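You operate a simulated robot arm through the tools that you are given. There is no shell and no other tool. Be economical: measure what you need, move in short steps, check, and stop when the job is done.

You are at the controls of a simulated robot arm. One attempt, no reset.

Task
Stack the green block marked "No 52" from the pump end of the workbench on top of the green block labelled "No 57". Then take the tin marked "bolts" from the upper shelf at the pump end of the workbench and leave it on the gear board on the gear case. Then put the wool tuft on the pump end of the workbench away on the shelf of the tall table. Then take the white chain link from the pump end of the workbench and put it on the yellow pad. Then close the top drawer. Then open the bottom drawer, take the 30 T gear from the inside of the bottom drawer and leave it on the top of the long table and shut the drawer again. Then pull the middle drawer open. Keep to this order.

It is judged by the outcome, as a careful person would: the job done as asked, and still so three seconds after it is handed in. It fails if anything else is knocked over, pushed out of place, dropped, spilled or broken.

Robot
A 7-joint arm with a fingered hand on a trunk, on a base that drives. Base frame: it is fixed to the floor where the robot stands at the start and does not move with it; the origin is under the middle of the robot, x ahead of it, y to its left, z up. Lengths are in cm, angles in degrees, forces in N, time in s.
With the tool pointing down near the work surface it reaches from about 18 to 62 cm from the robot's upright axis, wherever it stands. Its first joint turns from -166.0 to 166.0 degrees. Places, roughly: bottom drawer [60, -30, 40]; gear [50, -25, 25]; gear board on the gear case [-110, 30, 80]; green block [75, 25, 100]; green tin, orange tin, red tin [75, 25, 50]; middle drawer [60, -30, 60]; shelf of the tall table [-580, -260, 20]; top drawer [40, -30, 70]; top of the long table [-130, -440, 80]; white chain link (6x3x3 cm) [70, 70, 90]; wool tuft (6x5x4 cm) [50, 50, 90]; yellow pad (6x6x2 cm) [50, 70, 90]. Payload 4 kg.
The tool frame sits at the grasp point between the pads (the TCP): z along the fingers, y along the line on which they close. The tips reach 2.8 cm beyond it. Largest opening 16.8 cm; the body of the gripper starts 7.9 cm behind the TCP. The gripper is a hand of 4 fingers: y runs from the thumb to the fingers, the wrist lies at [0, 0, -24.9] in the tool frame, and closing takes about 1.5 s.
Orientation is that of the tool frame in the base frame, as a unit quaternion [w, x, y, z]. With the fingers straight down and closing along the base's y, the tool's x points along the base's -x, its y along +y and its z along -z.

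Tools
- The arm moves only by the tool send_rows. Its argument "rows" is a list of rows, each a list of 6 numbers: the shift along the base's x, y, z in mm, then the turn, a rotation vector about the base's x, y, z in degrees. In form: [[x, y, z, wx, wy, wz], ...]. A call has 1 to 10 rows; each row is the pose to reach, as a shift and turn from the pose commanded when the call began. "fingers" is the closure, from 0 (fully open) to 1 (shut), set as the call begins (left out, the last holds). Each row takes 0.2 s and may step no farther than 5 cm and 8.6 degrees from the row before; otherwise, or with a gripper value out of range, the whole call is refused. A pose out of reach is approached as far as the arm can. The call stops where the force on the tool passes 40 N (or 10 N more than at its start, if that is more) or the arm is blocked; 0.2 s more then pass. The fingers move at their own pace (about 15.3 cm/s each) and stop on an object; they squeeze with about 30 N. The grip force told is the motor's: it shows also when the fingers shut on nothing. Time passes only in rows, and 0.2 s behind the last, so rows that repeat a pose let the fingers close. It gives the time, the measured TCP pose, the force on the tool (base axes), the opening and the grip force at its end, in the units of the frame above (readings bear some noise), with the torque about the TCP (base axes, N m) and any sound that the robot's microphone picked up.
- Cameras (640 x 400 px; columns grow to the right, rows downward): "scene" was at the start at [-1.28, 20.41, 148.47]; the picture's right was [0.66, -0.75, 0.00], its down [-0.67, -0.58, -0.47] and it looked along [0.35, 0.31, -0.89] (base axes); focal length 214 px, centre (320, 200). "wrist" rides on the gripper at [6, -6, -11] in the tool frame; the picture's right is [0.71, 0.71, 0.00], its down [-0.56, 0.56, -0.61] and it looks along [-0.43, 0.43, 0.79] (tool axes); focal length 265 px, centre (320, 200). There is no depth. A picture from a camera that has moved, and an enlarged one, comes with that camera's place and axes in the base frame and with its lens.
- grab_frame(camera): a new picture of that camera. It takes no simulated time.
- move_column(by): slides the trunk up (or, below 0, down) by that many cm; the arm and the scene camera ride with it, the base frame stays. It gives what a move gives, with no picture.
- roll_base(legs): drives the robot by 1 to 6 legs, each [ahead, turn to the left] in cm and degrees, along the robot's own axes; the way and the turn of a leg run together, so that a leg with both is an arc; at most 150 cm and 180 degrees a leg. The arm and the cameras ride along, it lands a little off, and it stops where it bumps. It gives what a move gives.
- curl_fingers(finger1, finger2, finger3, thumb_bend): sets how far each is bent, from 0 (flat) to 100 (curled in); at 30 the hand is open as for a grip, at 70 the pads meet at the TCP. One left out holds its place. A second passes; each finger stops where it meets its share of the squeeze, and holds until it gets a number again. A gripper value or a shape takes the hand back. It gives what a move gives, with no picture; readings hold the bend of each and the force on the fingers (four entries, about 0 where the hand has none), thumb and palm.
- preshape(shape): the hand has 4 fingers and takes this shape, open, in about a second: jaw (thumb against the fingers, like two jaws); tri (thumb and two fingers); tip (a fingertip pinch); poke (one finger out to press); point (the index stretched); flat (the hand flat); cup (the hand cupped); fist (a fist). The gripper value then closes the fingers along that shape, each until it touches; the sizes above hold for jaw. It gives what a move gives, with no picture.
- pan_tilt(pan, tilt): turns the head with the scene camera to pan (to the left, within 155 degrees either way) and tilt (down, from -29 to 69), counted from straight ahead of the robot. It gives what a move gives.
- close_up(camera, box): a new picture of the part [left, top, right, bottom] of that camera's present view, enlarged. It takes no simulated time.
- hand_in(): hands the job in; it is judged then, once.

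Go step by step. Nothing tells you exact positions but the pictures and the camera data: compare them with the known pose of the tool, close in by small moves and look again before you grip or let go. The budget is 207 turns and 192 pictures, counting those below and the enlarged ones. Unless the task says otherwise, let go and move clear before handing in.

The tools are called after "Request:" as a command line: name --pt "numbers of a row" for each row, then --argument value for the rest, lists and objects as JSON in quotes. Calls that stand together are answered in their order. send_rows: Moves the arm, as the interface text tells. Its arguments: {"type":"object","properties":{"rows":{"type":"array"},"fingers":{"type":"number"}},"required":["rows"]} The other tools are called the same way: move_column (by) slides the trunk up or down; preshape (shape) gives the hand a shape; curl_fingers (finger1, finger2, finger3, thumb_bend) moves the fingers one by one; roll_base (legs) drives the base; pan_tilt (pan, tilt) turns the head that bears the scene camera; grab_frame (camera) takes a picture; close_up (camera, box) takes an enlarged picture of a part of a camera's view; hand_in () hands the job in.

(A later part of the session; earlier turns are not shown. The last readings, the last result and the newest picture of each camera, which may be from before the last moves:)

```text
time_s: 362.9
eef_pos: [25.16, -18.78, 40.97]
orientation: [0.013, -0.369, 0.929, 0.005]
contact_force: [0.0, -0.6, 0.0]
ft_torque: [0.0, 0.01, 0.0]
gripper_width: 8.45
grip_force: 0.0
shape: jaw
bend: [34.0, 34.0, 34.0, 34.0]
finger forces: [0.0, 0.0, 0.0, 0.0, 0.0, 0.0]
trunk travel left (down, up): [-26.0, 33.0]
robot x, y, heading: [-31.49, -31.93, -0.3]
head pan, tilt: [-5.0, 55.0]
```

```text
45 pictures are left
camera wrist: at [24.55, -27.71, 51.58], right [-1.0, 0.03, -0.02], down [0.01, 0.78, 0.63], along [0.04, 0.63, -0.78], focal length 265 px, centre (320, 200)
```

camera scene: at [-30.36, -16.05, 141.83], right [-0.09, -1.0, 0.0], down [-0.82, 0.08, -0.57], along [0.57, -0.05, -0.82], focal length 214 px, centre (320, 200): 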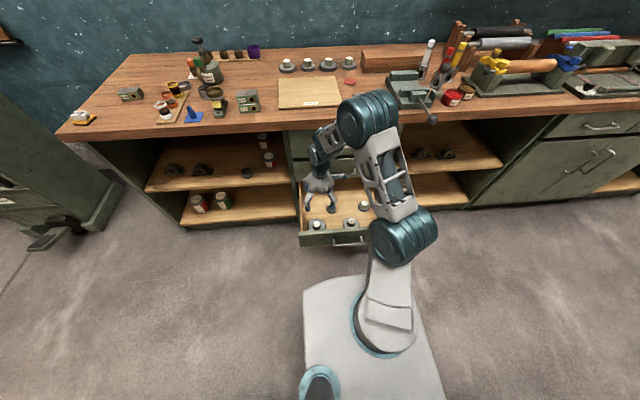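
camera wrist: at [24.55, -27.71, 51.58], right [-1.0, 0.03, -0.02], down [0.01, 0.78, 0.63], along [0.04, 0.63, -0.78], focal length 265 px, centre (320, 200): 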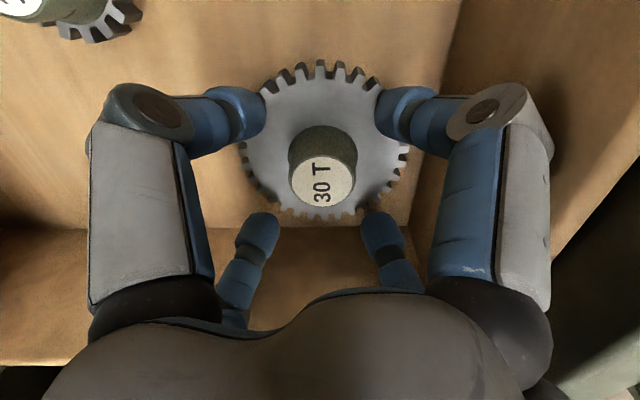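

Request:
send_rows --pt "0 0 0 0 0 0" --pt "0 0 0 0 0 0" --pt "0 0 0 0 0 0" --pt "0 0 0 0 0 0" --pt "0 0 0 0 0 0" --pt "0 0 0 0 0 0" --fingers 1.0

Request:
send_rows --pt "0 0 10 0 0 0" --pt "0 0 30 0 0 0" --pt "0 0 30 0 0 0"

Request:
grab_frame --camera "wrist"

```text
time_s: 364.3
eef_pos: [25.16, -18.91, 40.89]
orientation: [0.011, -0.368, 0.93, 0.005]
contact_force: [-1.1, 0.3, 0.9]
ft_torque: [-0.01, 0.05, 0.0]
gripper_width: 3.28
grip_force: 29.9
shape: jaw
bend: [78.0, 76.0, 76.0, 52.0]
finger forces: [26.8, 26.1, 25.7, 0.0, 26.5, 0.1]
trunk travel left (down, up): [-26.0, 33.0]
robot x, y, heading: [-31.74, -31.71, -0.5]
head pan, tilt: [-5.0, 55.0]
```

```text
time_s: 365.1
eef_pos: [25.02, -18.88, 44.03]
orientation: [0.012, -0.368, 0.93, 0.005]
contact_force: [0.2, 0.0, -6.2]
ft_torque: [-0.03, -0.01, -0.01]
gripper_width: 3.25
grip_force: 29.9
shape: jaw
bend: [78.0, 76.0, 76.0, 52.0]
finger forces: [26.6, 26.1, 25.8, 0.0, 26.5, 0.0]
trunk travel left (down, up): [-26.0, 33.0]
robot x, y, heading: [-31.52, -31.52, -0.3]
head pan, tilt: [-5.0, 55.0]
```

```text
44 pictures are left
camera wrist: at [24.44, -27.83, 54.59], right [-1.0, 0.03, -0.02], down [0.01, 0.78, 0.63], along [0.03, 0.63, -0.78], focal length 265 px, centre (320, 200)
```

wrist: 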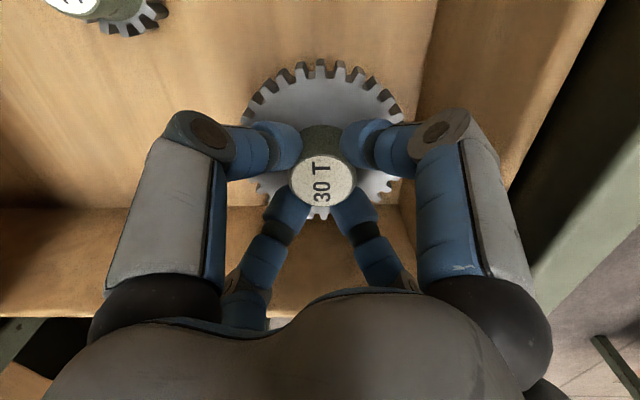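

The 30 T gear is gripped. I lift it straight up and back away to go to the long table.

Request:
move_column --by 32

Request:
send_rows --pt "0 0 40 0 0 0" --pt "0 0 80 0 0 0" --pt "0 0 120 0 0 0" --pt "-40 0 140 0 0 0" --pt "-80 0 150 0 0 0" --pt "-120 0 150 0 0 0" --pt "-150 0 150 0 0 0"

Request:
pan_tilt --pan -90 --tilt 20

Request:
grab_frame --camera "scene"

```text
time_s: 368.3
eef_pos: [25.04, -19.0, 75.87]
orientation: [0.013, -0.368, 0.93, 0.005]
contact_force: [-0.7, 0.2, -5.8]
ft_torque: [0.07, 0.0, -0.02]
gripper_width: 3.26
grip_force: 29.9
shape: jaw
bend: [78.0, 76.0, 76.0, 52.0]
finger forces: [26.7, 26.0, 25.8, 0.1, 26.5, 0.0]
trunk travel left (down, up): [-58.0, 1.0]
robot x, y, heading: [-31.5, -31.56, -0.2]
head pan, tilt: [-5.0, 55.0]
```

```text
time_s: 369.9
eef_pos: [10.0, -18.96, 91.11]
orientation: [0.012, -0.368, 0.93, 0.005]
contact_force: [0.8, -0.2, -5.8]
ft_torque: [0.0, 0.0, -0.02]
gripper_width: 3.26
grip_force: 30.7
shape: jaw
bend: [78.0, 76.0, 76.0, 52.0]
finger forces: [26.9, 25.9, 25.9, 0.0, 27.0, 0.0]
trunk travel left (down, up): [-58.0, 1.0]
robot x, y, heading: [-31.55, -31.47, -0.4]
head pan, tilt: [-5.0, 55.0]
```

```text
time_s: 371.5
eef_pos: [10.08, -18.97, 91.01]
orientation: [0.014, -0.369, 0.929, 0.006]
contact_force: [-0.8, 0.0, -5.9]
ft_torque: [0.02, -0.02, -0.04]
gripper_width: 3.26
grip_force: 29.3
shape: jaw
bend: [78.0, 76.0, 76.0, 52.0]
finger forces: [26.8, 25.8, 25.9, 0.0, 26.9, 0.1]
trunk travel left (down, up): [-58.0, 1.0]
robot x, y, heading: [-31.76, -31.84, -0.1]
head pan, tilt: [-90.0, 20.0]
```

```text
43 pictures are left
camera scene: at [-37.54, -24.69, 160.04], right [-1.0, 0.0, 0.0], down [0.0, 0.34, -0.94], along [0.0, -0.94, -0.34], focal length 214 px, centre (320, 200)
```

scene: 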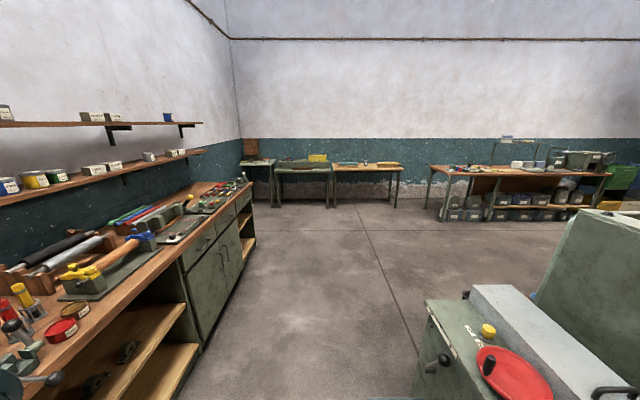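

The long table is the one along the far wall around (−130, −440). I drive there.

Request:
roll_base --legs '[[0, -90], [150, 0], [0, -28], [130, 0]]'

Request:
pan_tilt --pan 25 --tilt 30

Request:
grab_frame --camera "scene"

```text
time_s: 390.1
eef_pos: [-92.08, -338.31, 91.08]
orientation: [0.01, 0.604, 0.797, -0.009]
contact_force: [-0.2, -0.7, -6.4]
ft_torque: [0.01, -0.01, -0.01]
gripper_width: 3.28
grip_force: 30.2
shape: jaw
bend: [78.0, 76.0, 76.0, 52.0]
finger forces: [26.0, 25.8, 25.7, 0.0, 26.9, 0.0]
trunk travel left (down, up): [-58.0, 1.0]
robot x, y, heading: [-84.44, -295.98, -117.7]
head pan, tilt: [-90.0, 20.0]
```

```text
time_s: 392.1
eef_pos: [-92.05, -338.55, 90.95]
orientation: [0.012, 0.603, 0.797, -0.009]
contact_force: [-0.1, -0.1, -6.4]
ft_torque: [-0.03, -0.04, 0.01]
gripper_width: 3.25
grip_force: 29.8
shape: jaw
bend: [78.0, 76.0, 76.0, 52.0]
finger forces: [26.1, 26.0, 25.6, 0.0, 26.9, 0.0]
trunk travel left (down, up): [-58.0, 1.0]
robot x, y, heading: [-84.06, -295.63, -117.6]
head pan, tilt: [25.0, 30.0]
```

```text
42 pictures are left
camera scene: at [-67.41, -307.19, 158.43], right [-1.0, 0.05, 0.0], down [0.02, 0.5, -0.87], along [-0.04, -0.86, -0.5], focal length 214 px, centre (320, 200)
```

scene: 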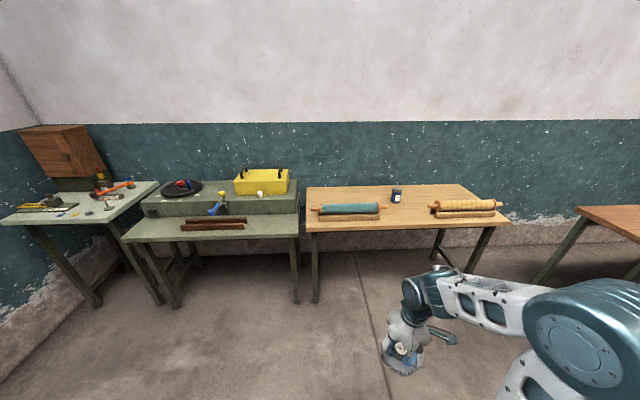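

The free space is between the two rolls, about (−131, −424), table front edge y≈−408. I drive up to it.

Request:
roll_base --legs '[[0, -10], [86, 0], [0, 38]]'

Request:
pan_tilt --pan 10 --tilt 50

Request:
grab_frame --camera "scene"

```text
time_s: 399.0
eef_pos: [-121.52, -403.52, 90.96]
orientation: [0.013, 0.385, 0.923, -0.006]
contact_force: [-0.3, -0.6, -5.5]
ft_torque: [0.04, -0.04, -0.01]
gripper_width: 3.23
grip_force: 30.2
shape: jaw
bend: [78.0, 76.0, 76.0, 52.0]
finger forces: [25.8, 25.8, 25.7, 0.0, 27.0, 0.0]
trunk travel left (down, up): [-58.0, 1.0]
robot x, y, heading: [-135.16, -362.61, -88.9]
head pan, tilt: [25.0, 30.0]
```

```text
time_s: 399.9
eef_pos: [-121.43, -403.63, 90.94]
orientation: [0.013, 0.385, 0.923, -0.005]
contact_force: [-0.4, 0.5, -6.0]
ft_torque: [-0.01, -0.02, 0.02]
gripper_width: 3.26
grip_force: 30.2
shape: jaw
bend: [78.0, 76.0, 76.0, 52.0]
finger forces: [25.8, 25.9, 25.8, 0.1, 26.9, 0.1]
trunk travel left (down, up): [-58.0, 1.0]
robot x, y, heading: [-135.04, -362.24, -88.8]
head pan, tilt: [10.0, 50.0]
```

```text
41 pictures are left
camera scene: at [-117.6, -363.76, 155.49], right [-0.98, -0.2, 0.0], down [-0.15, 0.75, -0.64], along [0.13, -0.63, -0.77], focal length 214 px, centre (320, 200)
```

scene: 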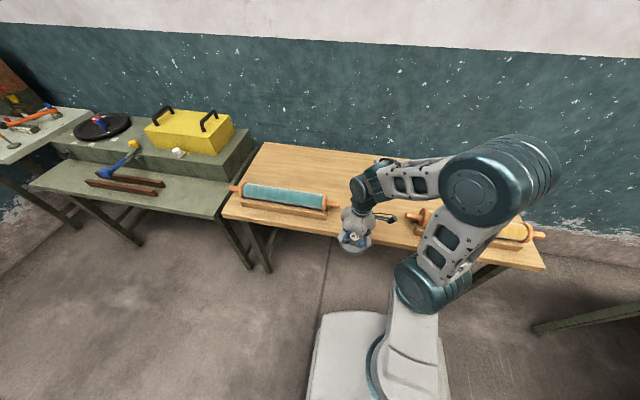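

Request:
send_rows --pt "0 0 40 0 0 0" --pt "-10 -20 70 0 0 0" --pt "-30 -60 70 0 0 0" --pt "-50 -100 70 0 0 0" --pt "-70 -140 70 0 0 0" --pt "-90 -180 70 0 0 0" --pt "-96 -205 70 0 0 0" --pt "-96 -205 70 0 0 0"

Request:
grab_frame --camera "wrist"

Request:
close_up --camera "scene" --box '[230, 110, 550, 290]'

```text
time_s: 401.7
eef_pos: [-131.21, -424.21, 97.88]
orientation: [0.012, 0.385, 0.923, -0.005]
contact_force: [0.6, 0.3, -6.3]
ft_torque: [-0.03, -0.05, 0.01]
gripper_width: 3.26
grip_force: 29.6
shape: jaw
bend: [78.0, 76.0, 76.0, 52.0]
finger forces: [26.1, 25.8, 25.6, 0.0, 27.3, 0.0]
trunk travel left (down, up): [-58.0, 1.0]
robot x, y, heading: [-135.17, -362.41, -88.9]
head pan, tilt: [10.0, 50.0]
```

```text
40 pictures are left
camera wrist: at [-140.01, -423.98, 108.54], right [0.01, 1.0, -0.02], down [0.78, 0.01, 0.63], along [0.63, -0.02, -0.78], focal length 265 px, centre (320, 200)
```

wrist: 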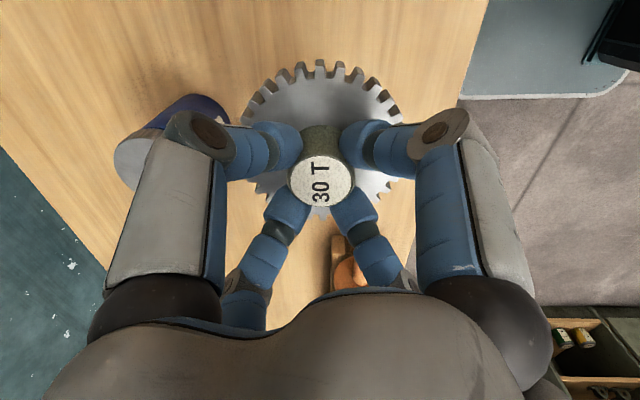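

```text
2.00 times, centred on (390, 200) of scene
camera zoom: at [-117.62, -363.78, 155.48], right [-0.98, -0.2, 0.0], down [-0.15, 0.75, -0.64], along [0.13, -0.63, -0.77], focal length 429 px, centre (180, 200)
```

zoom: 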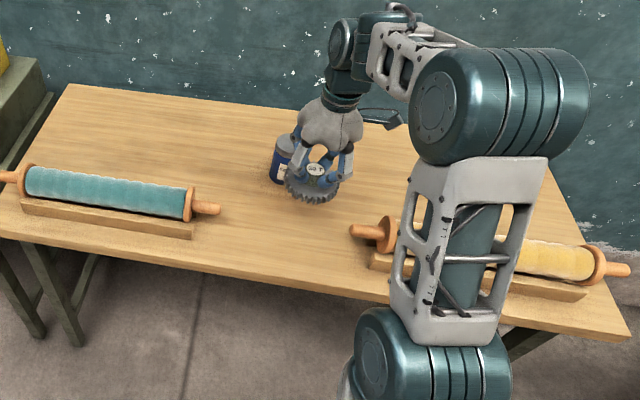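

Tin stands behind at y≈−440, so I place a bit nearer the front (y≈−419). I lower in steps.

Request:
send_rows --pt "0 30 0 0 0 0" --pt "0 50 -20 0 0 0" --pt "0 50 -50 0 0 0" --pt "0 50 -70 0 0 0" --pt "0 50 -80 0 0 0" --pt "0 50 -80 0 0 0"

Request:
close_up --camera "scene" --box '[310, 140, 470, 240]'

```text
time_s: 403.1
eef_pos: [-131.33, -419.09, 90.01]
orientation: [0.012, 0.386, 0.923, -0.006]
contact_force: [0.2, -0.4, -5.1]
ft_torque: [0.0, -0.02, -0.01]
gripper_width: 3.24
grip_force: 30.2
shape: jaw
bend: [78.0, 76.0, 76.0, 52.0]
finger forces: [26.2, 25.7, 25.6, 0.0, 27.6, 0.0]
trunk travel left (down, up): [-58.0, 1.0]
robot x, y, heading: [-135.4, -362.04, -88.9]
head pan, tilt: [10.0, 50.0]
```

```text
4.00 times, centred on (390, 190) of scene
camera zoom: at [-117.62, -363.78, 155.48], right [-0.98, -0.2, 0.0], down [-0.15, 0.75, -0.64], along [0.13, -0.63, -0.77], focal length 858 px, centre (40, 240)
```

zoom: 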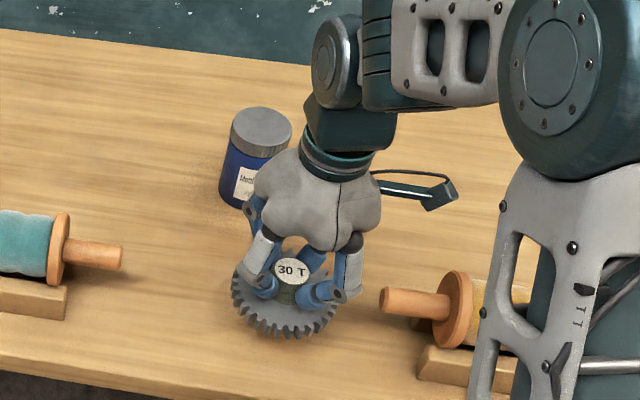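

Request:
send_rows --pt "0 0 -6 0 0 0" --pt "0 0 -12 0 0 0" --pt "0 0 -18 0 0 0" --pt "0 0 -24 0 0 0" --pt "0 0 -28 0 0 0" --pt "0 0 -32 0 0 0"

Request:
close_up --camera "scene" --box '[310, 140, 470, 240]'

```text
time_s: 404.5
eef_pos: [-131.24, -419.03, 86.78]
orientation: [0.013, 0.385, 0.923, -0.006]
contact_force: [0.6, -0.4, -6.1]
ft_torque: [-0.04, 0.0, 0.03]
gripper_width: 3.22
grip_force: 29.4
shape: jaw
bend: [78.0, 76.0, 76.0, 52.0]
finger forces: [26.4, 25.6, 25.5, 0.1, 27.7, 0.1]
trunk travel left (down, up): [-58.0, 1.0]
robot x, y, heading: [-135.26, -362.52, -88.9]
head pan, tilt: [10.0, 50.0]
```

```text
4.00 times, centred on (390, 190) of scene
camera zoom: at [-117.62, -363.78, 155.48], right [-0.98, -0.2, 0.0], down [-0.15, 0.75, -0.64], along [0.13, -0.63, -0.77], focal length 858 px, centre (40, 240)
```

zoom: 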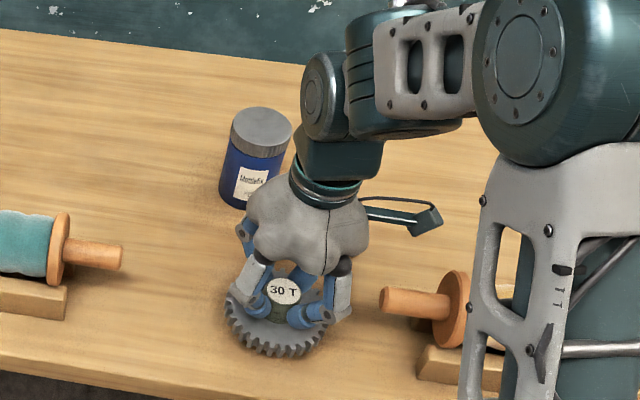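

Request:
send_rows --pt "0 0 -4 0 0 0" --pt "0 0 -8 0 0 0" --pt "0 0 -12 0 0 0" --pt "0 0 -15 0 0 0"

```text
time_s: 405.5
eef_pos: [-131.04, -419.04, 85.26]
orientation: [0.012, 0.385, 0.923, -0.004]
contact_force: [-0.1, -0.2, -4.8]
ft_torque: [-0.01, -0.01, 0.05]
gripper_width: 3.25
grip_force: 29.5
shape: jaw
bend: [78.0, 76.0, 76.0, 52.0]
finger forces: [26.3, 25.7, 25.6, 0.0, 27.8, 0.1]
trunk travel left (down, up): [-58.0, 1.0]
robot x, y, heading: [-135.28, -362.39, -88.6]
head pan, tilt: [10.0, 50.0]
```

Request:
send_rows --pt "0 0 -4 0 0 0" --pt "0 0 -8 0 0 0" --pt "0 0 -12 0 0 0" --pt "0 0 -15 0 0 0"

Request:
close_up --camera "scene" --box '[310, 140, 470, 240]'

```text
time_s: 406.1
eef_pos: [-130.94, -419.05, 85.07]
orientation: [0.015, 0.385, 0.923, -0.009]
contact_force: [-1.9, 9.7, 30.4]
ft_torque: [0.32, 0.27, -0.05]
gripper_width: 3.35
grip_force: 30.4
shape: jaw
bend: [78.0, 76.0, 76.0, 52.0]
finger forces: [34.9, 32.9, 29.6, 0.0, 32.5, 0.1]
trunk travel left (down, up): [-58.0, 1.0]
robot x, y, heading: [-135.31, -362.5, -88.8]
head pan, tilt: [10.0, 50.0]
stopped in row 3: the force on the tool passed its limit at 44 N (the readings are from after the stop); the commanded pose is now the measured one
```

```text
4.00 times, centred on (390, 190) of scene
camera zoom: at [-117.66, -363.28, 155.54], right [-0.98, -0.19, 0.0], down [-0.15, 0.75, -0.65], along [0.13, -0.63, -0.76], focal length 858 px, centre (40, 240)
```

zoom: 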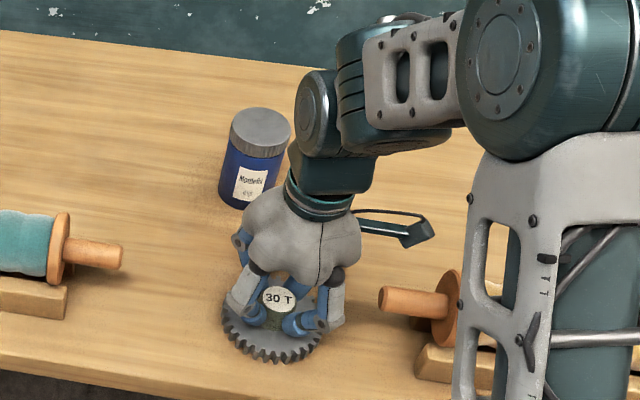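

On the table. I relieve, open the fingers and lift away.

Request:
send_rows --pt "0 0 3 0 0 0" --pt "0 0 3 0 0 0"

Request:
send_rows --pt "0 0 0 0 0 0" --pt "0 0 0 0 0 0" --pt "0 0 0 0 0 0" --pt "0 0 0 0 0 0" --fingers 0.45

Request:
send_rows --pt "0 0 30 0 0 0" --pt "0 0 70 0 0 0" --pt "0 0 110 0 0 0" --pt "0 40 130 0 0 0" --pt "0 80 130 0 0 0" --pt "0 120 130 0 0 0" --pt "0 160 130 0 0 0" --pt "0 200 130 0 0 0"

Request:
close_up --camera "scene" --box '[230, 110, 550, 290]'

```text
time_s: 406.7
eef_pos: [-130.99, -419.12, 85.24]
orientation: [0.015, 0.386, 0.922, -0.008]
contact_force: [-1.2, 9.6, 16.4]
ft_torque: [0.23, 0.18, -0.06]
gripper_width: 3.33
grip_force: 30.7
shape: jaw
bend: [78.0, 76.0, 76.0, 52.0]
finger forces: [33.4, 31.5, 28.7, 0.0, 31.7, 0.0]
trunk travel left (down, up): [-58.0, 1.0]
robot x, y, heading: [-135.12, -362.37, -88.9]
head pan, tilt: [10.0, 50.0]
```

```text
time_s: 407.7
eef_pos: [-131.0, -419.33, 84.94]
orientation: [0.015, 0.385, 0.923, -0.008]
contact_force: [1.0, -0.4, 1.0]
ft_torque: [-0.01, -0.01, 0.0]
gripper_width: 9.18
grip_force: 0.1
shape: jaw
bend: [32.0, 32.0, 32.0, 32.0]
finger forces: [0.1, 0.1, 0.0, 0.0, 0.1, 0.1]
trunk travel left (down, up): [-58.0, 1.0]
robot x, y, heading: [-135.3, -362.39, -88.7]
head pan, tilt: [10.0, 50.0]
```

```text
time_s: 409.5
eef_pos: [-131.18, -399.37, 98.06]
orientation: [0.015, 0.385, 0.923, -0.007]
contact_force: [0.1, -0.9, 0.0]
ft_torque: [-0.02, 0.0, 0.02]
gripper_width: 9.17
grip_force: 0.1
shape: jaw
bend: [32.0, 32.0, 32.0, 32.0]
finger forces: [0.0, 0.0, 0.1, 0.0, 0.1, 0.0]
trunk travel left (down, up): [-58.0, 1.0]
robot x, y, heading: [-135.64, -362.76, -88.3]
head pan, tilt: [10.0, 50.0]
```

```text
2.00 times, centred on (390, 200) of scene
camera zoom: at [-117.82, -363.69, 155.51], right [-0.98, -0.19, 0.0], down [-0.15, 0.75, -0.64], along [0.13, -0.63, -0.77], focal length 429 px, centre (180, 200)
```

zoom: 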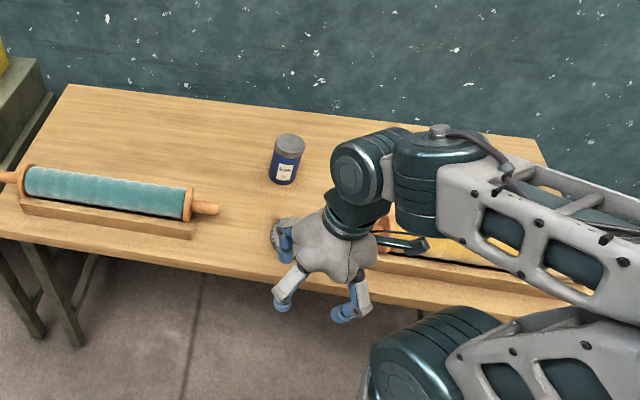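

Request:
grab_frame --camera "wrist"

Request:
roll_base --legs '[[-40, 0]]'

Request:
close_up --camera "scene" --box '[250, 60, 490, 210]'

```text
34 pictures are left
camera wrist: at [-140.02, -399.08, 108.79], right [0.01, 1.0, -0.03], down [0.78, 0.01, 0.63], along [0.63, -0.02, -0.77], focal length 265 px, centre (320, 200)
```

wrist: 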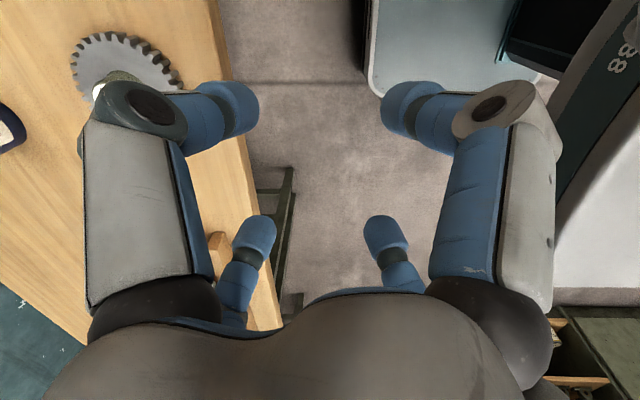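

```text
time_s: 412.0
eef_pos: [-131.86, -359.54, 98.12]
orientation: [0.014, 0.385, 0.923, -0.007]
contact_force: [0.5, 0.2, -1.3]
ft_torque: [-0.04, 0.0, 0.02]
gripper_width: 9.18
grip_force: 0.0
shape: jaw
bend: [32.0, 32.0, 32.0, 32.0]
finger forces: [0.1, 0.0, 0.0, 0.0, 0.0, 0.0]
trunk travel left (down, up): [-58.0, 1.0]
robot x, y, heading: [-136.14, -322.74, -88.7]
head pan, tilt: [10.0, 50.0]
```

```text
2.67 times, centred on (370, 135) of scene
camera zoom: at [-118.51, -323.91, 155.49], right [-0.98, -0.2, 0.0], down [-0.15, 0.75, -0.64], along [0.13, -0.63, -0.77], focal length 572 px, centre (187, 373)
```

zoom: 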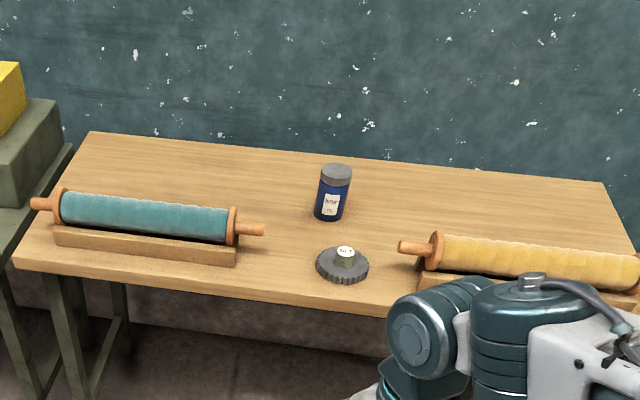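

Gear sits well on the long table. I drive back to the drawers.

Request:
roll_base --legs '[[0, 147.5], [150, 0], [38, 0]]'

```text
time_s: 427.4
eef_pos: [-20.71, -131.28, 98.11]
orientation: [-0.012, 0.772, -0.636, -0.011]
contact_force: [0.5, 0.1, 0.2]
ft_torque: [-0.02, -0.01, 0.0]
gripper_width: 9.21
grip_force: 0.1
shape: jaw
bend: [32.0, 32.0, 32.0, 32.0]
finger forces: [0.1, 0.0, 0.0, 0.0, 0.0, 0.0]
trunk travel left (down, up): [-58.0, 1.0]
robot x, y, heading: [-37.94, -164.68, 57.4]
head pan, tilt: [10.0, 50.0]
```

Request:
roll_base --legs '[[0, 33.5], [130, 0]]'

```text
time_s: 435.6
eef_pos: [-48.28, 3.48, 98.07]
orientation: [-0.007, 0.928, -0.372, -0.015]
contact_force: [-0.4, -0.1, 0.1]
ft_torque: [0.06, -0.01, 0.02]
gripper_width: 9.2
grip_force: 0.1
shape: jaw
bend: [32.0, 32.0, 32.0, 32.0]
finger forces: [0.0, 0.1, 0.1, 0.1, 0.1, 0.0]
trunk travel left (down, up): [-58.0, 1.0]
robot x, y, heading: [-42.76, -33.69, 92.8]
head pan, tilt: [10.0, 50.0]
```

Request:
roll_base --legs '[[0, -93]]'

Request:
preshape --shape "fist"

Request:
pan_tilt --pan 0 --tilt 50

Request:
grab_frame --camera "scene"

```text
time_s: 440.1
eef_pos: [-5.88, -31.54, 98.17]
orientation: [0.016, -0.353, 0.936, 0.004]
contact_force: [0.3, 0.2, -0.1]
ft_torque: [0.02, 0.0, -0.01]
gripper_width: 9.2
grip_force: 0.0
shape: jaw
bend: [32.0, 32.0, 32.0, 32.0]
finger forces: [0.0, 0.0, 0.0, 0.1, 0.0, 0.0]
trunk travel left (down, up): [-58.0, 1.0]
robot x, y, heading: [-42.84, -33.46, -2.2]
head pan, tilt: [10.0, 50.0]
```

```text
time_s: 440.9
eef_pos: [-5.7, -31.49, 98.14]
orientation: [0.015, -0.353, 0.935, 0.004]
contact_force: [0.2, -0.2, -1.5]
ft_torque: [-0.02, -0.01, 0.03]
gripper_width: 0.01
grip_force: 0.0
shape: fist
bend: [88.0, 87.0, 88.0, 68.0]
finger forces: [0.0, 0.1, 0.0, 0.0, 0.1, 0.1]
trunk travel left (down, up): [-58.0, 1.0]
robot x, y, heading: [-43.23, -33.77, -2.3]
head pan, tilt: [10.0, 50.0]
```

```text
time_s: 441.7
eef_pos: [-5.81, -31.54, 98.13]
orientation: [0.017, -0.353, 0.935, 0.005]
contact_force: [1.3, 0.1, 0.3]
ft_torque: [0.01, 0.02, -0.02]
gripper_width: 0.03
grip_force: 0.2
shape: fist
bend: [88.0, 87.0, 88.0, 68.0]
finger forces: [0.0, 0.0, 0.1, 0.1, 0.0, 0.0]
trunk travel left (down, up): [-58.0, 1.0]
robot x, y, heading: [-42.97, -33.46, -2.2]
head pan, tilt: [0.0, 50.0]
```

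```text
32 pictures are left
camera scene: at [-40.8, -17.33, 155.48], right [-0.04, -1.0, 0.0], down [-0.77, 0.03, -0.64], along [0.64, -0.02, -0.77], focal length 214 px, centre (320, 200)
```

scene: 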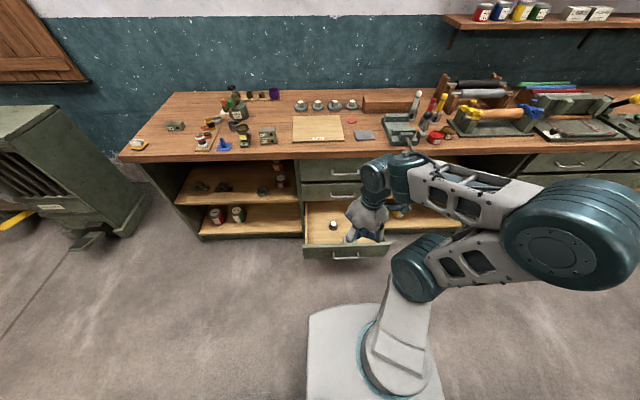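

Request:
send_rows --pt "10 -9 0 0 0 -8.3" --pt "20 -18 0 0 0 -16.6" --pt "30 -27 0 0 0 -24.9" --pt "40 -36 0 0 0 -33.2" --pt "50 -45 0 0 0 -41.3" --pt "50 -45 0 0 0 -41.3"

Request:
send_rows --pt "25 0 10 0 -7 0" --pt "45 0 25 0 -14 0" --pt "65 0 40 0 -21 0" --pt "85 0 55 0 -28 0" --pt "105 0 65 0 -35 0" --pt "120 0 75 0 -42 0" --pt "135 0 85 0 -49 0" --pt "145 0 95 0 -54 0" --pt "145 0 95 0 -54 0"

```text
time_s: 443.1
eef_pos: [-0.83, -36.08, 98.2]
orientation: [0.016, 0.001, 1.0, -0.002]
contact_force: [0.2, -0.7, -0.1]
ft_torque: [0.02, 0.0, -0.01]
gripper_width: 0.01
grip_force: 0.0
shape: fist
bend: [89.0, 87.0, 88.0, 68.0]
finger forces: [0.0, 0.0, 0.0, 0.0, 0.1, 0.0]
trunk travel left (down, up): [-58.0, 1.0]
robot x, y, heading: [-42.97, -33.09, -2.1]
head pan, tilt: [0.0, 50.0]
```

```text
time_s: 445.1
eef_pos: [13.52, -36.04, 107.6]
orientation: [0.47, 0.001, 0.883, -0.002]
contact_force: [-0.4, -0.5, -1.0]
ft_torque: [-0.02, 0.01, -0.02]
gripper_width: 0.0
grip_force: 0.0
shape: fist
bend: [89.0, 87.0, 89.0, 68.0]
finger forces: [0.0, 0.0, 0.0, 0.0, 0.0, 0.0]
trunk travel left (down, up): [-58.0, 1.0]
robot x, y, heading: [-43.0, -33.18, -2.4]
head pan, tilt: [0.0, 50.0]
```

Request:
roll_base --legs '[[0, 2.3], [-7, 0]]'

Request:
move_column --by -40

Request:
move_column --by -17

Request:
pan_tilt --pan 5 --tilt 40

Request:
close_up --camera "scene" --box '[280, 100, 500, 260]'

Request:
grab_frame --camera "wrist"

```text
time_s: 446.5
eef_pos: [6.47, -33.82, 107.64]
orientation: [0.468, -0.018, 0.883, 0.009]
contact_force: [-0.4, -0.3, 0.0]
ft_torque: [-0.02, -0.01, -0.01]
gripper_width: 0.02
grip_force: 0.1
shape: fist
bend: [89.0, 87.0, 89.0, 68.0]
finger forces: [0.0, 0.1, 0.1, 0.0, 0.0, 0.0]
trunk travel left (down, up): [-58.0, 1.0]
robot x, y, heading: [-50.14, -33.69, 0.1]
head pan, tilt: [0.0, 50.0]
```

```text
time_s: 450.3
eef_pos: [6.56, -33.9, 67.49]
orientation: [0.469, -0.017, 0.883, 0.008]
contact_force: [1.1, 0.5, 0.4]
ft_torque: [0.01, 0.01, -0.01]
gripper_width: 0.0
grip_force: 0.2
shape: fist
bend: [89.0, 87.0, 89.0, 68.0]
finger forces: [0.1, 0.0, 0.0, 0.1, 0.0, 0.0]
trunk travel left (down, up): [-18.0, 41.0]
robot x, y, heading: [-49.87, -33.59, 0.0]
head pan, tilt: [0.0, 50.0]
```

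```text
time_s: 452.2
eef_pos: [6.69, -33.73, 50.49]
orientation: [0.468, -0.017, 0.883, 0.008]
contact_force: [-0.1, -0.1, 0.0]
ft_torque: [0.03, -0.02, -0.01]
gripper_width: 0.0
grip_force: 0.1
shape: fist
bend: [89.0, 87.0, 89.0, 68.0]
finger forces: [0.0, 0.1, 0.1, 0.1, 0.1, 0.1]
trunk travel left (down, up): [-1.0, 58.0]
robot x, y, heading: [-50.27, -33.38, 0.1]
head pan, tilt: [0.0, 50.0]
```

```text
time_s: 452.9
eef_pos: [6.56, -33.68, 50.59]
orientation: [0.469, -0.017, 0.883, 0.009]
contact_force: [0.2, 0.4, -0.2]
ft_torque: [-0.03, 0.0, 0.0]
gripper_width: 0.01
grip_force: 0.1
shape: fist
bend: [89.0, 87.0, 89.0, 68.0]
finger forces: [0.1, 0.0, 0.0, 0.0, 0.1, 0.0]
trunk travel left (down, up): [-1.0, 58.0]
robot x, y, heading: [-50.26, -33.31, 0.3]
head pan, tilt: [5.0, 40.0]
```

```text
2.50 times, centred on (390, 180) of scene
camera zoom: at [-47.77, -16.54, 99.9], right [0.09, -1.0, 0.0], down [-0.64, -0.06, -0.77], along [0.76, 0.07, -0.64], focal length 536 px, centre (145, 250)
```

zoom: 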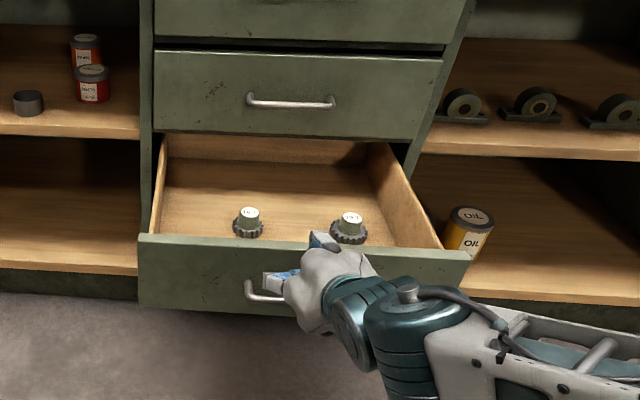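

```text
30 pictures are left
camera wrist: at [-5.74, -40.33, 51.58], right [-0.42, 0.69, -0.59], down [-0.22, 0.55, 0.81], along [0.88, 0.47, -0.08], focal length 265 px, centre (320, 200)
```

wrist: 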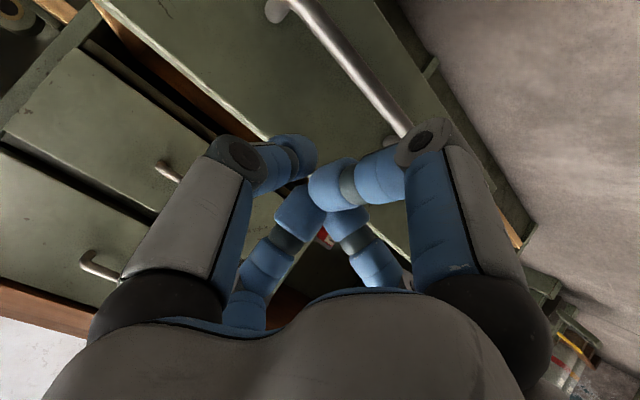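

The panel top is lower than thought (≈46), so I lower the fist to the bar's height and push on the bar.

Request:
send_rows --pt "-5 -15 -20 0 0 0" --pt "-5 -20 -40 0 0 0" --pt "-5 -20 -60 0 0 0" --pt "-5 -20 -70 0 0 0" --pt "-5 -20 -70 0 0 0"

Request:
grab_frame --camera "wrist"

```text
time_s: 454.1
eef_pos: [6.27, -35.84, 43.66]
orientation: [0.468, -0.017, 0.883, 0.009]
contact_force: [0.7, 1.1, 0.3]
ft_torque: [0.0, 0.0, -0.02]
gripper_width: 0.0
grip_force: 0.1
shape: fist
bend: [89.0, 87.0, 89.0, 68.0]
finger forces: [0.1, 0.0, 0.0, 0.0, 0.1, 0.0]
trunk travel left (down, up): [-1.0, 58.0]
robot x, y, heading: [-49.97, -33.42, 0.2]
head pan, tilt: [5.0, 40.0]
```

```text
29 pictures are left
camera wrist: at [-6.11, -42.34, 44.62], right [-0.42, 0.69, -0.59], down [-0.22, 0.55, 0.81], along [0.88, 0.47, -0.08], focal length 265 px, centre (320, 200)
```

wrist: 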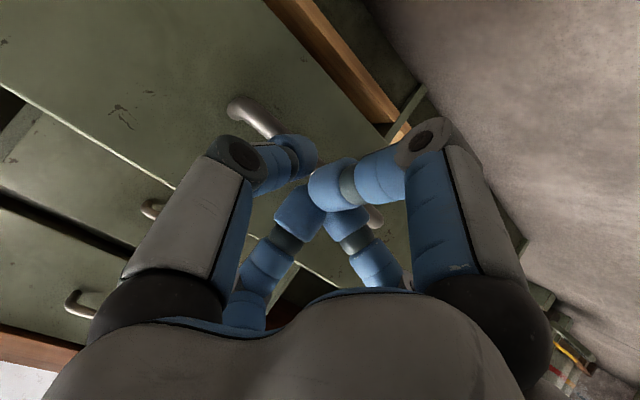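

The fist is right in front of the bar's middle. I push with the base.

Request:
roll_base --legs '[[24, 0]]'

Request:
close_up --camera "scene" --box '[280, 100, 500, 260]'

```text
time_s: 455.9
eef_pos: [30.12, -36.13, 43.68]
orientation: [0.469, -0.015, 0.883, 0.007]
contact_force: [1.1, -0.1, -0.1]
ft_torque: [-0.01, 0.01, -0.01]
gripper_width: 0.0
grip_force: 0.1
shape: fist
bend: [89.0, 87.0, 89.0, 68.0]
finger forces: [0.0, 0.0, 0.1, 0.1, 0.0, 0.1]
trunk travel left (down, up): [-1.0, 58.0]
robot x, y, heading: [-26.23, -33.08, -0.1]
head pan, tilt: [5.0, 40.0]
```

```text
2.50 times, centred on (390, 180) of scene
camera zoom: at [-23.68, -16.53, 99.9], right [0.09, -1.0, 0.0], down [-0.64, -0.06, -0.77], along [0.76, 0.07, -0.64], focal length 536 px, centre (145, 250)
```

zoom: 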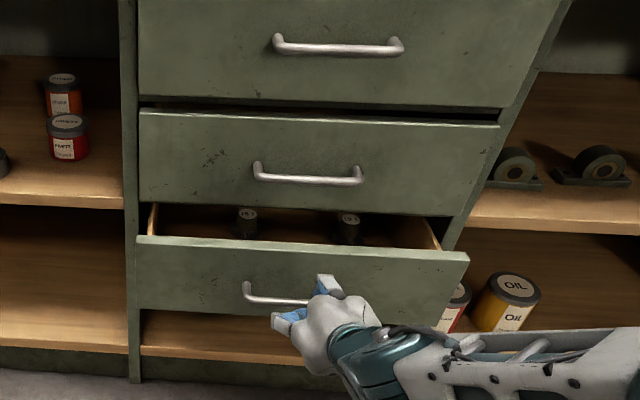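

Drawer is going in; about 10 cm left. I finish with the arm watching for the stop.

Request:
send_rows --pt "12 0 0 0 0 0" --pt "24 0 0 0 0 0" --pt "36 0 0 0 0 0" --pt "48 0 0 0 0 0" --pt "60 0 0 0 0 0" --pt "72 0 0 0 0 0" --pt "84 0 0 0 0 0" --pt "96 0 0 0 0 0" --pt "108 0 0 0 0 0" --pt "120 0 0 0 0 0"

Request:
close_up --camera "scene" --box '[280, 100, 500, 260]'

```text
time_s: 457.8
eef_pos: [39.24, -36.65, 43.45]
orientation: [0.464, -0.012, 0.886, 0.004]
contact_force: [-24.3, 0.1, 16.6]
ft_torque: [-0.15, -0.02, -0.21]
gripper_width: 0.0
grip_force: 0.0
shape: fist
bend: [89.0, 87.0, 89.0, 72.0]
finger forces: [0.1, 0.0, 0.0, 0.0, 38.6, 0.0]
trunk travel left (down, up): [-1.0, 58.0]
robot x, y, heading: [-26.29, -33.39, -0.4]
head pan, tilt: [5.0, 40.0]
stopped in row 9: the force on the tool passed its limit at 59 N (the readings are from after the stop); the commanded pose is now the measured one
```

```text
2.50 times, centred on (390, 180) of scene
camera zoom: at [-23.92, -16.52, 99.94], right [0.08, -1.0, 0.0], down [-0.64, -0.05, -0.77], along [0.76, 0.06, -0.64], focal length 536 px, centre (145, 250)
```

zoom: 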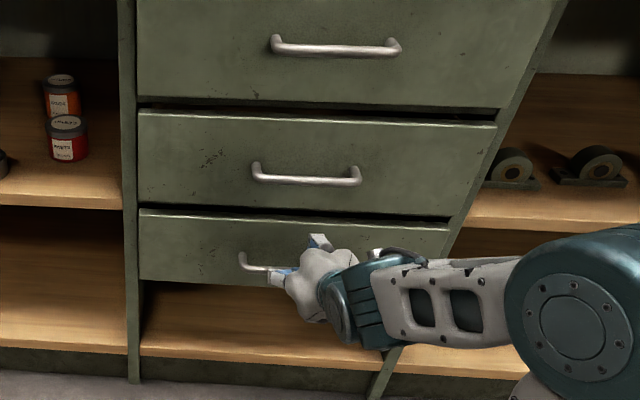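

Bottom drawer is shut. Now the middle one: back off, raise to its handle (z≈60), open the claw rolled 45° and level.

Request:
roll_base --legs '[[-16, 0]]'

Request:
move_column --by 16

Request:
preshape --shape "jaw"

Request:
send_rows --pt "0 0 0 -6 0 4.5" --pt "0 4 0 -12 0 9" --pt "0 8 0 -18 0 13.5" --pt "0 10 0 -24 0 18" --pt "0 10 0 -30 0 22.5" --pt "0 10 0 -36 0 27" --pt "0 10 0 -36 0 27" --fingers 0.25

Request:
send_rows --pt "0 0 0 0 -7 0" --pt "0 0 0 0 -14 0" --pt "0 0 0 0 -21 0" --pt "0 0 0 0 -26 0" --pt "0 0 0 0 -26 0"

Request:
grab_frame --camera "wrist"

```text
time_s: 459.2
eef_pos: [24.11, -36.57, 43.19]
orientation: [0.463, -0.012, 0.886, 0.003]
contact_force: [0.9, 0.1, 0.2]
ft_torque: [-0.01, -0.02, -0.01]
gripper_width: 0.02
grip_force: 0.0
shape: fist
bend: [89.0, 87.0, 89.0, 68.0]
finger forces: [0.1, 0.0, 0.0, 0.1, 0.0, 0.1]
trunk travel left (down, up): [-1.0, 58.0]
robot x, y, heading: [-41.14, -33.14, -0.3]
head pan, tilt: [5.0, 40.0]
```

```text
time_s: 461.0
eef_pos: [24.03, -36.69, 59.19]
orientation: [0.464, -0.011, 0.886, 0.003]
contact_force: [-0.2, -0.1, 0.3]
ft_torque: [0.01, 0.02, 0.01]
gripper_width: 0.0
grip_force: 0.1
shape: fist
bend: [89.0, 87.0, 89.0, 68.0]
finger forces: [0.0, 0.0, 0.1, 0.0, 0.0, 0.1]
trunk travel left (down, up): [-17.0, 42.0]
robot x, y, heading: [-41.68, -33.2, -0.2]
head pan, tilt: [5.0, 40.0]
```

```text
time_s: 461.9
eef_pos: [23.98, -36.57, 59.32]
orientation: [0.463, -0.012, 0.886, 0.003]
contact_force: [-0.3, -0.1, -0.7]
ft_torque: [0.01, 0.03, 0.01]
gripper_width: 16.78
grip_force: 0.1
shape: jaw
bend: [30.0, 30.0, 30.0, 30.0]
finger forces: [0.0, 0.0, 0.1, 0.0, 0.0, 0.1]
trunk travel left (down, up): [-17.0, 42.0]
robot x, y, heading: [-41.57, -33.4, -0.3]
head pan, tilt: [5.0, 40.0]
```

```text
time_s: 463.5
eef_pos: [24.15, -35.55, 59.11]
orientation: [0.423, -0.358, 0.816, -0.163]
contact_force: [0.5, -0.6, 0.3]
ft_torque: [0.0, 0.02, 0.03]
gripper_width: 12.64
grip_force: 0.2
shape: jaw
bend: [24.0, 24.0, 24.0, 24.0]
finger forces: [0.0, 0.0, 0.0, 0.0, 0.1, 0.0]
trunk travel left (down, up): [-17.0, 42.0]
robot x, y, heading: [-40.75, -33.5, -0.2]
head pan, tilt: [5.0, 40.0]
```

```text
time_s: 464.7
eef_pos: [24.05, -35.48, 59.08]
orientation: [0.597, -0.311, 0.7, -0.237]
contact_force: [0.3, 0.6, -0.4]
ft_torque: [0.0, -0.02, 0.0]
gripper_width: 12.62
grip_force: 0.0
shape: jaw
bend: [24.0, 24.0, 24.0, 24.0]
finger forces: [0.0, 0.0, 0.0, 0.0, 0.1, 0.1]
trunk travel left (down, up): [-17.0, 42.0]
robot x, y, heading: [-41.73, -33.54, -0.3]
head pan, tilt: [5.0, 40.0]
```

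```text
26 pictures are left
camera wrist: at [13.52, -44.54, 61.02], right [-0.17, -0.02, -0.98], down [-0.64, 0.76, 0.1], along [0.75, 0.64, -0.15], focal length 265 px, centre (320, 200)
```

wrist: 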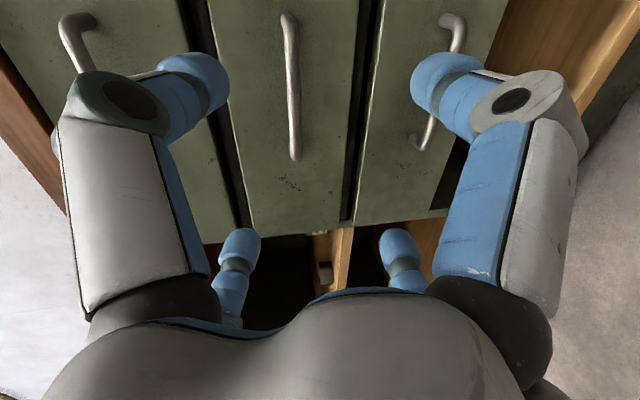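

The bar is between the fingers. I drive forward 10 cm and check alignment.

Request:
roll_base --legs '[[11, 0]]'

Request:
grab_frame --camera "wrist"

```text
time_s: 465.9
eef_pos: [35.16, -35.58, 59.24]
orientation: [0.597, -0.311, 0.701, -0.238]
contact_force: [-0.1, -0.1, -0.7]
ft_torque: [0.03, 0.01, 0.0]
gripper_width: 12.63
grip_force: 0.1
shape: jaw
bend: [24.0, 24.0, 24.0, 24.0]
finger forces: [0.0, 0.1, 0.1, 0.0, 0.0, 0.0]
trunk travel left (down, up): [-17.0, 42.0]
robot x, y, heading: [-30.45, -33.45, -0.2]
head pan, tilt: [5.0, 40.0]
```

```text
25 pictures are left
camera wrist: at [24.67, -44.6, 61.04], right [-0.17, -0.02, -0.98], down [-0.64, 0.77, 0.1], along [0.75, 0.64, -0.15], focal length 265 px, centre (320, 200)
```

wrist: 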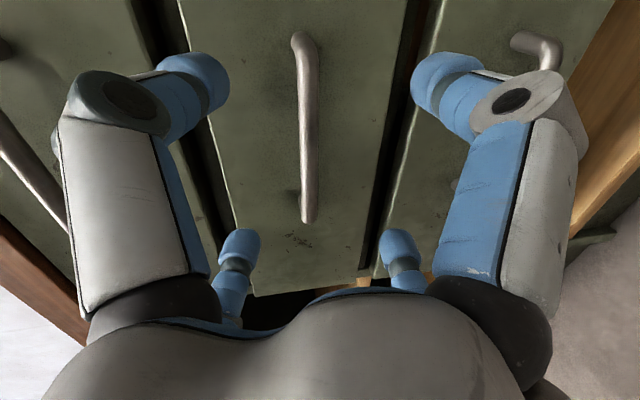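

Request:
send_rows --pt "20 -3 -2 0 0 0" --pt "40 -5 -3 0 0 0" --pt "55 -5 -3 0 0 0" --pt "65 -5 -3 0 0 0" --pt "65 -5 -3 0 0 0"

Request:
grab_frame --camera "wrist"

```text
time_s: 467.1
eef_pos: [41.69, -36.08, 58.84]
orientation: [0.597, -0.311, 0.701, -0.237]
contact_force: [-0.6, -0.4, 0.2]
ft_torque: [0.01, -0.01, 0.01]
gripper_width: 12.62
grip_force: 0.1
shape: jaw
bend: [24.0, 24.0, 24.0, 24.0]
finger forces: [0.1, 0.0, 0.1, 0.1, 0.1, 0.0]
trunk travel left (down, up): [-17.0, 42.0]
robot x, y, heading: [-30.5, -33.23, -0.3]
head pan, tilt: [5.0, 40.0]
```

```text
24 pictures are left
camera wrist: at [31.22, -45.02, 60.69], right [-0.17, -0.02, -0.98], down [-0.64, 0.77, 0.1], along [0.75, 0.64, -0.15], focal length 265 px, centre (320, 200)
```

wrist: 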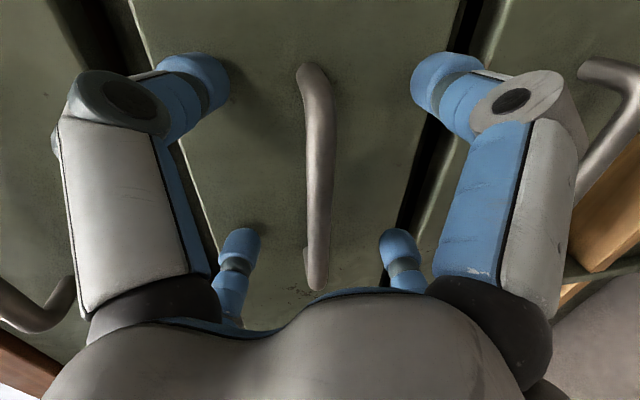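

Same picture as when the bottom bar was caught. I close the fingers.

Request:
send_rows --pt "5 0 0 0 0 0" --pt "5 0 0 0 0 0" --pt "5 0 0 0 0 0" --pt "5 0 0 0 0 0" --pt "5 0 0 0 0 0" --pt "5 0 0 0 0 0" --pt "5 0 0 0 0 0" --fingers 1.0

Request:
grab_frame --camera "wrist"

```text
time_s: 468.7
eef_pos: [42.11, -36.01, 58.84]
orientation: [0.597, -0.311, 0.701, -0.238]
contact_force: [-0.1, 2.8, -3.4]
ft_torque: [0.0, 0.01, -0.01]
gripper_width: 0.0
grip_force: 30.1
shape: jaw
bend: [70.0, 70.0, 70.0, 70.0]
finger forces: [3.1, 3.5, 3.2, 0.0, 2.7, 0.1]
trunk travel left (down, up): [-17.0, 42.0]
robot x, y, heading: [-30.24, -33.67, -0.6]
head pan, tilt: [5.0, 40.0]
```

```text
23 pictures are left
camera wrist: at [31.69, -45.02, 60.67], right [-0.18, -0.02, -0.98], down [-0.64, 0.76, 0.1], along [0.75, 0.64, -0.15], focal length 265 px, centre (320, 200)
```

wrist: 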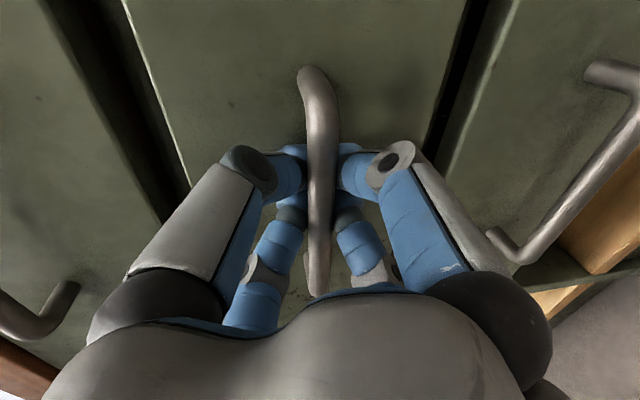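

The bar is enclosed. I pull the middle drawer open.

Request:
send_rows --pt "-10 0 0 0 0 0" --pt "-20 0 0 0 0 0" --pt "-30 0 0 0 0 0" --pt "-40 0 0 0 0 0"

Request:
roll_base --legs '[[-14, 0]]'

Request:
close_up --camera "scene" --box '[280, 80, 500, 240]'

```text
time_s: 469.7
eef_pos: [38.29, -36.05, 58.94]
orientation: [0.597, -0.311, 0.701, -0.238]
contact_force: [-0.8, 2.0, 0.2]
ft_torque: [-0.01, -0.03, 0.02]
gripper_width: 0.0
grip_force: 30.3
shape: jaw
bend: [70.0, 70.0, 70.0, 70.0]
finger forces: [2.7, 3.0, 3.9, 0.0, 3.4, 0.0]
trunk travel left (down, up): [-17.0, 42.0]
robot x, y, heading: [-30.42, -33.67, -0.3]
head pan, tilt: [5.0, 40.0]
```

```text
time_s: 471.0
eef_pos: [24.39, -36.08, 58.7]
orientation: [0.597, -0.31, 0.701, -0.239]
contact_force: [-0.1, 4.2, 1.4]
ft_torque: [0.0, -0.03, 0.0]
gripper_width: 0.01
grip_force: 29.8
shape: jaw
bend: [70.0, 70.0, 70.0, 70.0]
finger forces: [2.7, 2.8, 4.2, 0.0, 3.7, 0.0]
trunk travel left (down, up): [-17.0, 42.0]
robot x, y, heading: [-44.34, -33.39, -0.5]
head pan, tilt: [5.0, 40.0]
```

```text
2.50 times, centred on (390, 160) of scene
camera zoom: at [-41.68, -16.42, 115.9], right [0.08, -1.0, 0.0], down [-0.64, -0.05, -0.77], along [0.76, 0.06, -0.64], focal length 536 px, centre (145, 300)
```

zoom: 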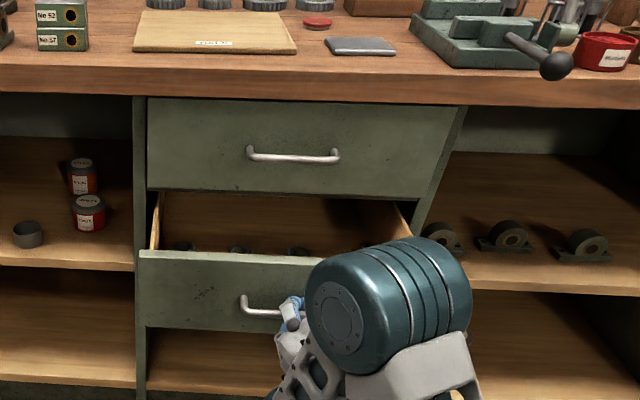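

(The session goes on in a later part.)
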